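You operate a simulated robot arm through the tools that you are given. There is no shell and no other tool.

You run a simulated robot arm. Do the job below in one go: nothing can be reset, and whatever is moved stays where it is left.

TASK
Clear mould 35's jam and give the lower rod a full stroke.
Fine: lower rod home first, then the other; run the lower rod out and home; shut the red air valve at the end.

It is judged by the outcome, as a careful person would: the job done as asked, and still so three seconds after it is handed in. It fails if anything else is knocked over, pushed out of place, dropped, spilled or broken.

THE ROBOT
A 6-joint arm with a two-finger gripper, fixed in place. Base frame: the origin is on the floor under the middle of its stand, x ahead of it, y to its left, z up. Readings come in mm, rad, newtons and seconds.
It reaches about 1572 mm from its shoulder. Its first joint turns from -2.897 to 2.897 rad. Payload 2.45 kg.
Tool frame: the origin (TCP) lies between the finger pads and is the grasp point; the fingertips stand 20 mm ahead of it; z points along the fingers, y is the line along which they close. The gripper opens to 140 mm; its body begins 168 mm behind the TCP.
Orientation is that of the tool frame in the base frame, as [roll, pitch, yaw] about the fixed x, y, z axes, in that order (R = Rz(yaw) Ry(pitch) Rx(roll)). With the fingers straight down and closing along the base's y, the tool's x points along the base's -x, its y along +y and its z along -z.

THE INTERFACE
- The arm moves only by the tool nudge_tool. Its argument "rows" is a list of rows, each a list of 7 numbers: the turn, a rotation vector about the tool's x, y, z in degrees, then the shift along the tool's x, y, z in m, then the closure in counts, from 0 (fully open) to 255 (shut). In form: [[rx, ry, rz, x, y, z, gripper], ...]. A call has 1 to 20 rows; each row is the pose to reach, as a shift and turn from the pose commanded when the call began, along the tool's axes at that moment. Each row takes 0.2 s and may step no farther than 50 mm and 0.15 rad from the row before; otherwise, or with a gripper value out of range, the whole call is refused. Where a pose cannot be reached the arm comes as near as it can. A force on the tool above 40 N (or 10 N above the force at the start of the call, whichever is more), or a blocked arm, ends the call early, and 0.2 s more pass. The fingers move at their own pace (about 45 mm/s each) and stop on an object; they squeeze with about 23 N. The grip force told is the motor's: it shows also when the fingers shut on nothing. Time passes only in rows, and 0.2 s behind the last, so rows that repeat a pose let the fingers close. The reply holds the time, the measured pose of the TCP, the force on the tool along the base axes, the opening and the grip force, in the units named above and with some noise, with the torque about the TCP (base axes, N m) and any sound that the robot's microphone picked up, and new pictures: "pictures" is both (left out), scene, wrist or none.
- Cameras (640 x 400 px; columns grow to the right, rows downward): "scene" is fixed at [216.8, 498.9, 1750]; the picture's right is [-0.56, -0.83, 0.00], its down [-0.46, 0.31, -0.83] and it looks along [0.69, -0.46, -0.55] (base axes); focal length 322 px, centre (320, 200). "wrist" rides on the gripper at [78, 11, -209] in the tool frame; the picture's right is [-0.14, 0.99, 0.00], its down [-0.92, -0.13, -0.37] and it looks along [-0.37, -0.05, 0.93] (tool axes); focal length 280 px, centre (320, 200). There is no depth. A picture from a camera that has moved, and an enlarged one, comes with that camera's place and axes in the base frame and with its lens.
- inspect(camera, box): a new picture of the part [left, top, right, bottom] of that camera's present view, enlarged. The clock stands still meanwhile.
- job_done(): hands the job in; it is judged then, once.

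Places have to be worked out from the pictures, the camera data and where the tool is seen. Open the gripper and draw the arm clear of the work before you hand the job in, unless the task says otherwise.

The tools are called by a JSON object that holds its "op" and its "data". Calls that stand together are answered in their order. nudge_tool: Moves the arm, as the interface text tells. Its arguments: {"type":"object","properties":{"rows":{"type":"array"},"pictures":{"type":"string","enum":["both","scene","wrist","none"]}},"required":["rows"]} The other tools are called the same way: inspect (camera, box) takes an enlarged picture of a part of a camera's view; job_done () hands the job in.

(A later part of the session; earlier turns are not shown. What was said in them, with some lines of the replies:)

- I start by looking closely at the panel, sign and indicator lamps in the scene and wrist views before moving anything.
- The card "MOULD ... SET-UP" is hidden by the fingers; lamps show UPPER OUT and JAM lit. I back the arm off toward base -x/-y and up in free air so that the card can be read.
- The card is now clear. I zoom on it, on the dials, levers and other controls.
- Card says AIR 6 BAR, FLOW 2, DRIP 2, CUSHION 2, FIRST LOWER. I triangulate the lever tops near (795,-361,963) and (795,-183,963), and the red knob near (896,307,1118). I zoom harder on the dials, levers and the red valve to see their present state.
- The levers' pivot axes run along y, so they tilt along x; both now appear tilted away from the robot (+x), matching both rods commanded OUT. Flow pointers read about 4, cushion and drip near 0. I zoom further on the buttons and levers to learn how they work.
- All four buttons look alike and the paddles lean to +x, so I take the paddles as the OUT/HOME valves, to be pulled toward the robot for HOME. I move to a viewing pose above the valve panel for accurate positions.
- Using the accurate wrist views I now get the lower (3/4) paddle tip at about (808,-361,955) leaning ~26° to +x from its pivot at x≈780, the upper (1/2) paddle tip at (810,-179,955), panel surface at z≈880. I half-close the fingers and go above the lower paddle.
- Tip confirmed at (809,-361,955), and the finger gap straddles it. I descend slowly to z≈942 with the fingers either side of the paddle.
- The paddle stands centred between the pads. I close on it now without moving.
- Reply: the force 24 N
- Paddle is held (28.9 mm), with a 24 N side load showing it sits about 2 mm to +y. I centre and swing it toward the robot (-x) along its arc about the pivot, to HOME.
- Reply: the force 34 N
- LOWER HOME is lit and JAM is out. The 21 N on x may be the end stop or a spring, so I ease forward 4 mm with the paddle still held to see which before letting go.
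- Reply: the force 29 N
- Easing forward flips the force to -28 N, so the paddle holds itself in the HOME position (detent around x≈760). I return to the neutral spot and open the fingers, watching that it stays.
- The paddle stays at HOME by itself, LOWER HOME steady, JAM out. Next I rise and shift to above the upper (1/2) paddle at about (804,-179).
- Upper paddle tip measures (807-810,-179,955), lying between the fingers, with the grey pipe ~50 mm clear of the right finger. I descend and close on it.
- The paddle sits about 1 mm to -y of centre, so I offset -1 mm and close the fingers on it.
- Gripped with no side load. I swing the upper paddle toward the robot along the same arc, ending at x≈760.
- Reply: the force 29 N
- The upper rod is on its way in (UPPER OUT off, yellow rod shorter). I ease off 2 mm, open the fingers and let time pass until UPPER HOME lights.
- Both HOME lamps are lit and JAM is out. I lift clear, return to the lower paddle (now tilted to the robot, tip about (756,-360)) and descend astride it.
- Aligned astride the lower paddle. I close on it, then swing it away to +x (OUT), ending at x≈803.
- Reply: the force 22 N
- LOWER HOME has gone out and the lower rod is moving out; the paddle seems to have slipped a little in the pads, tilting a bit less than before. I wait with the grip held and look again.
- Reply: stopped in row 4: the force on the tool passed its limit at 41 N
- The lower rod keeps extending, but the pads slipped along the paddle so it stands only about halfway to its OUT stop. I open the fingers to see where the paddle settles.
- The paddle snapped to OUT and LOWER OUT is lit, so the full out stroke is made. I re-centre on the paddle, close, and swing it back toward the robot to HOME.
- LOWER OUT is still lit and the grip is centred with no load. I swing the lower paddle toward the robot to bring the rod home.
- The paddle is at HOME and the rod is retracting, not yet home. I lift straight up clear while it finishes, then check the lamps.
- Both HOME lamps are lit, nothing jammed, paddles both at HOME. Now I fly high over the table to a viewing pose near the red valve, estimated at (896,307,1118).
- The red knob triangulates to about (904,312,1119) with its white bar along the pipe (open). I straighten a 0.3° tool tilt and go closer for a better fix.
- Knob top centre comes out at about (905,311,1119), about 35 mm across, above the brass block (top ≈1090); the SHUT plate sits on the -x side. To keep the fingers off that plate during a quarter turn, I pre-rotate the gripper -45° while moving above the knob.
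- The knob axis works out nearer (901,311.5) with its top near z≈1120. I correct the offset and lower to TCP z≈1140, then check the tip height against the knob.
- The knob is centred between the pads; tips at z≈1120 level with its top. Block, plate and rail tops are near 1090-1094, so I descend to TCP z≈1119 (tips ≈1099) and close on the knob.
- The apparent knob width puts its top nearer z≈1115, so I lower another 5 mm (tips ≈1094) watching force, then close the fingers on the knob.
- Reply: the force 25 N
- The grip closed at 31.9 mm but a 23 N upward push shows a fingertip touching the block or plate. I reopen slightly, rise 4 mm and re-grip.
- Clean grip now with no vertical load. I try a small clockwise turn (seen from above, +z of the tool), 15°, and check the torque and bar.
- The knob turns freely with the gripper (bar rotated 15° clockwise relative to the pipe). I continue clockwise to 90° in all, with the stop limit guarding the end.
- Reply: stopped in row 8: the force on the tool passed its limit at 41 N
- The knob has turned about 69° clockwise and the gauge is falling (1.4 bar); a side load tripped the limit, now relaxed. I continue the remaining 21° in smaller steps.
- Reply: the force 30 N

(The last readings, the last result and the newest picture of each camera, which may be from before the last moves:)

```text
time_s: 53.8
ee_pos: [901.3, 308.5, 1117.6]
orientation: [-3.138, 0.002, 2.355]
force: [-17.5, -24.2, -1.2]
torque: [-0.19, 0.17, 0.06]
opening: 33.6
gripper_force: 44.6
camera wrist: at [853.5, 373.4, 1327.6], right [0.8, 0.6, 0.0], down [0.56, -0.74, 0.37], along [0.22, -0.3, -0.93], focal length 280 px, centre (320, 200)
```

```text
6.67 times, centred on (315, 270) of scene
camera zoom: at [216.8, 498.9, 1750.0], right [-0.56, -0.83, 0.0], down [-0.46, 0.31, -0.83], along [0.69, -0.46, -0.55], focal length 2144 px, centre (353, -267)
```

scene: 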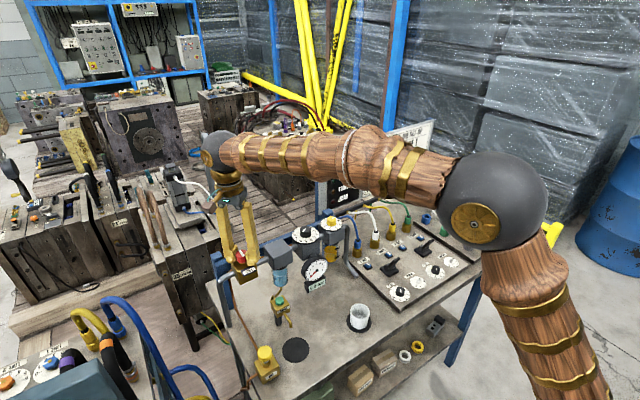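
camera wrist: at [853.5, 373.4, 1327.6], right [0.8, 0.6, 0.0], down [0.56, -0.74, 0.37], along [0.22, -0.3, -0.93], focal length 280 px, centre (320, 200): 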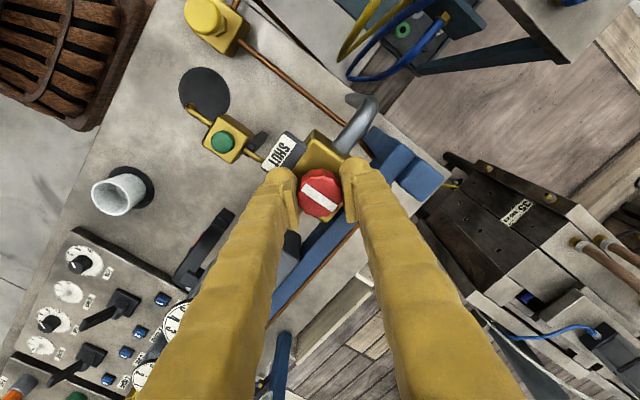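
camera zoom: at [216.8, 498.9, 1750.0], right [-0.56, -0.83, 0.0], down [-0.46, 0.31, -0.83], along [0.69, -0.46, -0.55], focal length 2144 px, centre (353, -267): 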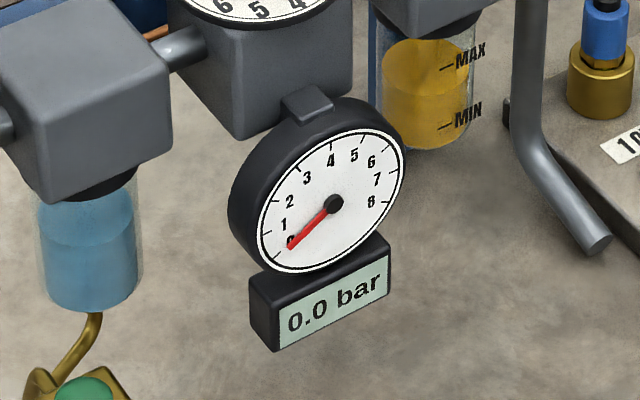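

The bar now stands square to the pipe, pointing at SHUT, and the gauge reads 0.0 bar, so the valve is shut. I open the fingers, rise straight up and check the lamps and knob.

{"op": "nudge_tool", "data": {"rows": [[0, 0, 0, 0, 0, 0, 200], [0, 0, 0, 0, 0, 0, 160], [0, 0, 0, 0, 0, 0, 128], [0, 0, 0, 0, 0, 0, 128], [0, 0, 0, 0, 0, -0.02, 128], [0, 0, 0, 0, 0, -0.05, 128], [0, 0, 0, 0, 0, -0.09, 128], [0, 0, 0, 0, 0, -0.13, 128], [0, 0, 0, 0, 0, -0.17, 128], [0, 0, 0, 0, 0, -0.21, 128]]}}

{"op": "inspect", "data": {"camera": "scene", "box": [222, 240, 282, 290]}}

{"op": "inspect", "data": {"camera": "scene", "box": [310, 130, 390, 220]}}

{"op": "inspect", "data": {"camera": "scene", "box": [285, 240, 345, 300]}}

```text
time_s: 56.0
ee_pos: [901.8, 310.1, 1328.9]
orientation: [-3.138, 0.003, 2.354]
force: [0.1, -0.2, 0.0]
torque: [0.0, 0.02, 0.02]
opening: 69.5
gripper_force: 0.1
camera wrist: at [853.5, 375.1, 1537.8], right [0.8, 0.6, 0.0], down [0.56, -0.74, 0.37], along [0.22, -0.3, -0.93], focal length 280 px, centre (320, 200)
```

scene: 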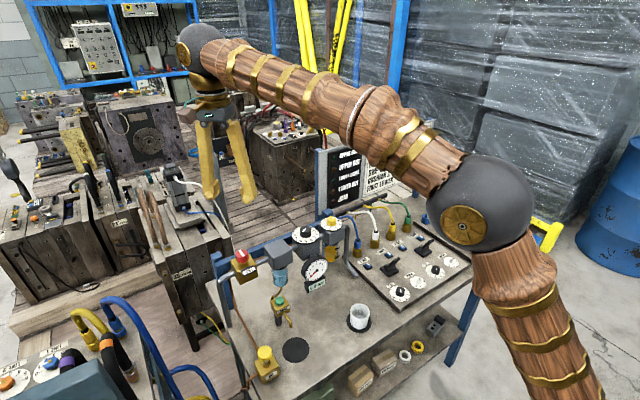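
wrist: 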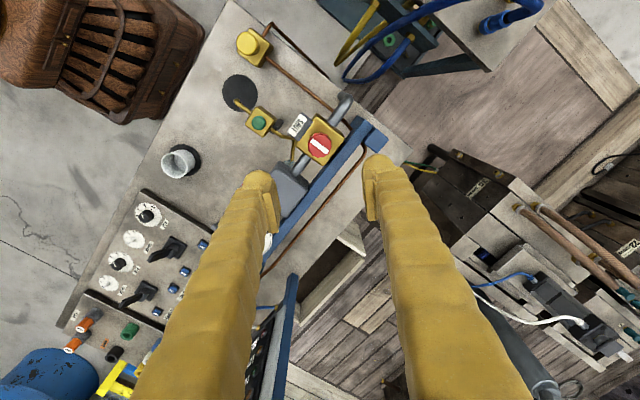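

```text
8.00 times, centred on (252, 265) of scene
camera zoom: at [216.8, 498.9, 1750.0], right [-0.56, -0.83, 0.0], down [-0.46, 0.31, -0.83], along [0.69, -0.46, -0.55], focal length 2573 px, centre (864, -320)
```

zoom: 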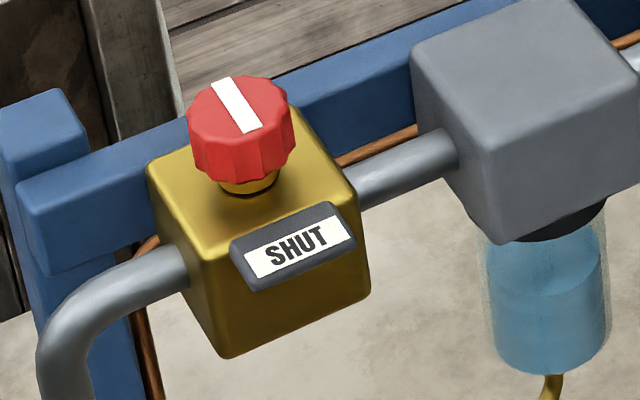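

```text
4.44 times, centred on (350, 175) of scene
camera zoom: at [216.8, 498.9, 1750.0], right [-0.56, -0.83, 0.0], down [-0.46, 0.31, -0.83], along [0.69, -0.46, -0.55], focal length 1430 px, centre (187, 311)
```

zoom: 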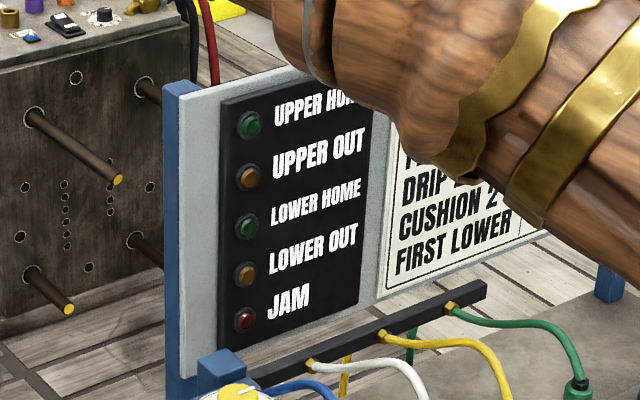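

```text
6.67 times, centred on (315, 270) of scene
camera zoom: at [216.8, 498.9, 1750.0], right [-0.56, -0.83, 0.0], down [-0.46, 0.31, -0.83], along [0.69, -0.46, -0.55], focal length 2144 px, centre (353, -267)
```

zoom: 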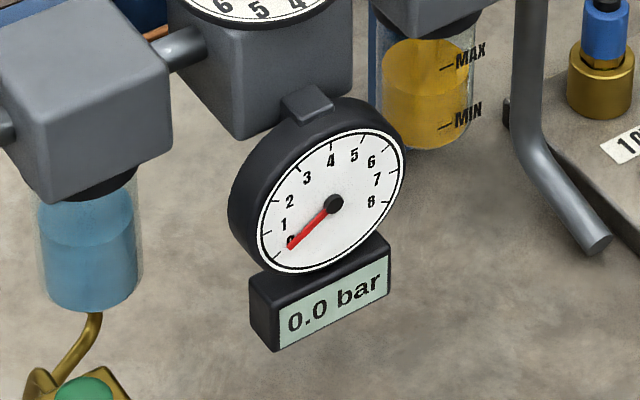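

Everything is as wanted: valve bar at SHUT, 0.0 bar, panel lamps dark only because there is no air. I retract the arm to its starting area, gripper fully open, and check the rods.

{"op": "nudge_tool", "data": {"rows": [[0, 0, -3.75, 0.0046, -0.0352, -0.0102, 90], [0, 0, -7.5, 0.0091, -0.0703, -0.0203, 60], [0, 0, -11.25, 0.0137, -0.1055, -0.0305, 30], [0, 0, -15, 0.0182, -0.1407, -0.0407, 0], [0, 0, -18.75, 0.0228, -0.1758, -0.0508, 0], [0, 0, -22.5, 0.0274, -0.211, -0.061, 0], [0, 0, -26.25, 0.0319, -0.2462, -0.0712, 0], [0, 0, -30, 0.0365, -0.2813, -0.0813, 0], [0, 0, -33.75, 0.041, -0.3165, -0.0915, 0], [0, 0, -37.5, 0.0456, -0.3517, -0.1017, 0], [0, 0, -41.25, 0.0501, -0.3868, -0.1118, 0], [0, 0, -45, 0.0547, -0.422, -0.122, 0], [0, 0, -45, 0.0547, -0.422, -0.122, 0], [0, 0, -45, 0.0547, -0.422, -0.122, 0], [0, 0, -45, 0.0547, -0.422, -0.122, 0]]}}

{"op": "inspect", "data": {"camera": "scene", "box": [140, 130, 260, 230]}}

{"op": "inspect", "data": {"camera": "scene", "box": [160, 290, 260, 350]}}

{"op": "inspect", "data": {"camera": "scene", "box": [200, 200, 520, 390]}}

{"op": "inspect", "data": {"camera": "scene", "box": [310, 115, 440, 220]}}

```text
time_s: 59.2
ee_pos: [564.5, 49.5, 1451.4]
orientation: [-3.138, -0.002, 3.14]
force: [0.2, 0.2, 1.1]
torque: [-0.02, 0.0, 0.05]
opening: 139.9
gripper_force: 0.0
camera wrist: at [485.3, 63.8, 1660.7], right [0.14, 0.99, 0.0], down [0.92, -0.13, 0.37], along [0.36, -0.05, -0.93], focal length 280 px, centre (320, 200)
```

scene: 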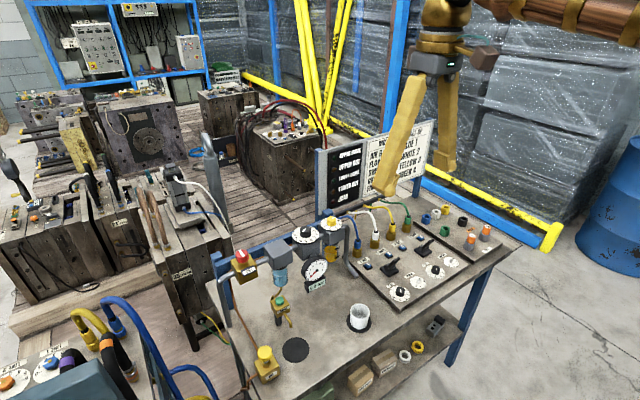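
wrist: 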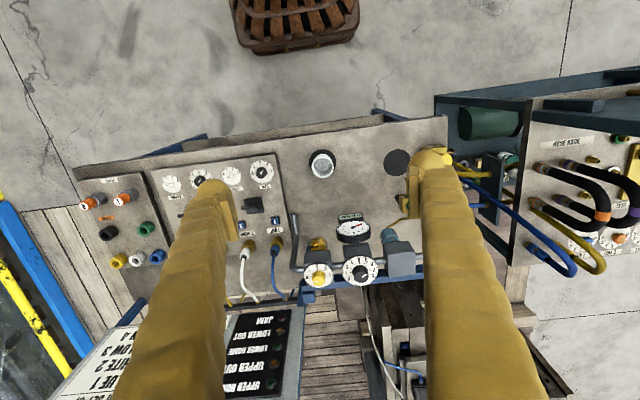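

```text
4.00 times, centred on (200, 180) of scene
camera zoom: at [216.8, 498.9, 1750.0], right [-0.56, -0.83, 0.0], down [-0.46, 0.31, -0.83], along [0.69, -0.46, -0.55], focal length 1287 px, centre (800, 280)
```

zoom: 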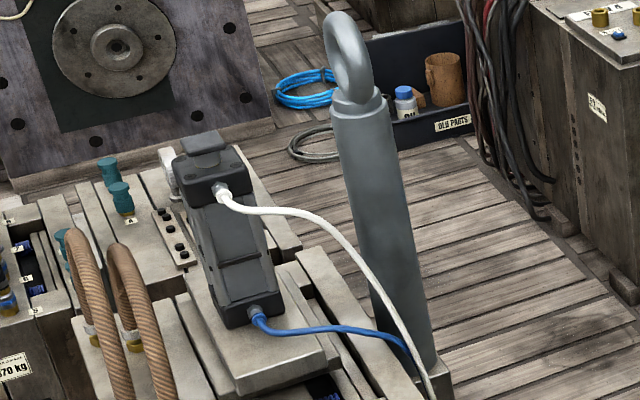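

```text
6.40 times, centred on (210, 320) of scene
camera zoom: at [216.8, 498.9, 1750.0], right [-0.56, -0.83, 0.0], down [-0.46, 0.31, -0.83], along [0.69, -0.46, -0.55], focal length 2059 px, centre (1024, -568)
```

zoom: 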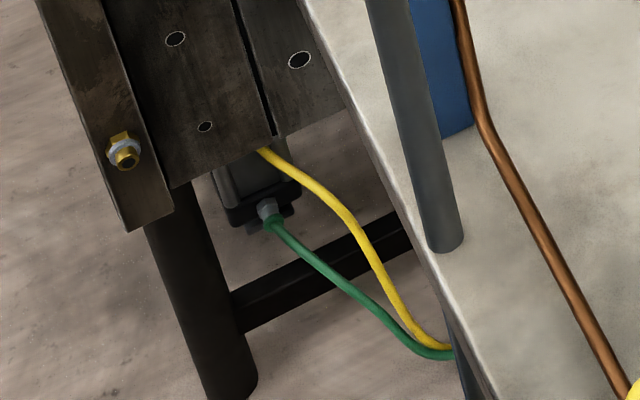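

```text
2.00 times, centred on (360, 295) of scene
camera zoom: at [216.8, 498.9, 1750.0], right [-0.56, -0.83, 0.0], down [-0.46, 0.31, -0.83], along [0.69, -0.46, -0.55], focal length 643 px, centre (240, 10)
```

zoom: 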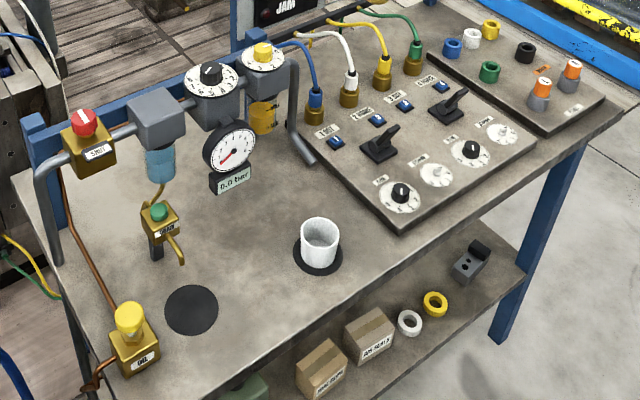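

```text
3.81 times, centred on (375, 168) of scene
camera zoom: at [216.8, 498.9, 1750.0], right [-0.56, -0.83, 0.0], down [-0.46, 0.31, -0.83], along [0.69, -0.46, -0.55], focal length 1225 px, centre (110, 324)
```

zoom: 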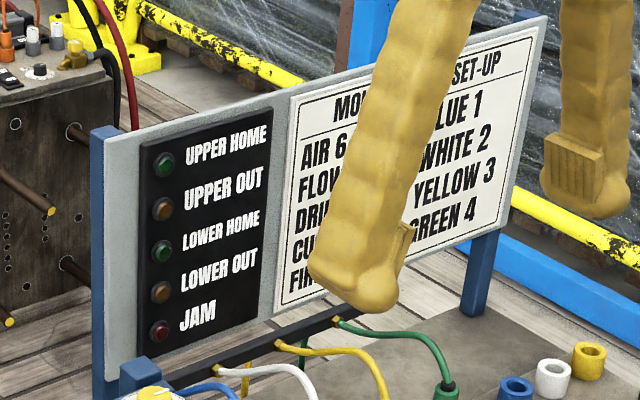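

Both rods sit home (upper rod fully in, lower rod fully in) and both paddles are at HOME. The red valve is shut with 0.0 bar on the gauge, nothing else has been disturbed, and the arm is clear with the gripper open. I hand the job in.

{"op": "job_done", "data": {}}

```text
The job is handed in.
```

Mould 35's jam is cleared, the lower rod has had a full stroke, and the red air valve is shut.

1. **Lower rod home first:** I swung its paddle to HOME; LOWER HOME lit and JAM went out.
2. **Upper rod home next:** UPPER HOME lit before I moved the lower rod again.
3. **Full stroke:** I ran the lower rod out until LOWER OUT lit, then home again until LOWER HOME lit.
4. **Air shut:** I turned the red knob a quarter turn clockwise. Its bar points at SHUT and the gauge reads 0.0 bar, so all the panel lamps are now dark.

- **Finger contact:** On my first grip of the red knob a fingertip pressed on the valve block or its SHUT plate, so I backed off and gripped higher. No mark shows in the pictures.
- **Dials:** They don't match the mould 35 card, which calls for FLOW 2, CUSHION 2 and DRIP 2. Both flow dials read about 4, and the cushion and drip dials are near 0. I left them alone because you didn't ask for them to be changed.

Both paddles are at HOME, the gripper is open and the arm is back near where it started.
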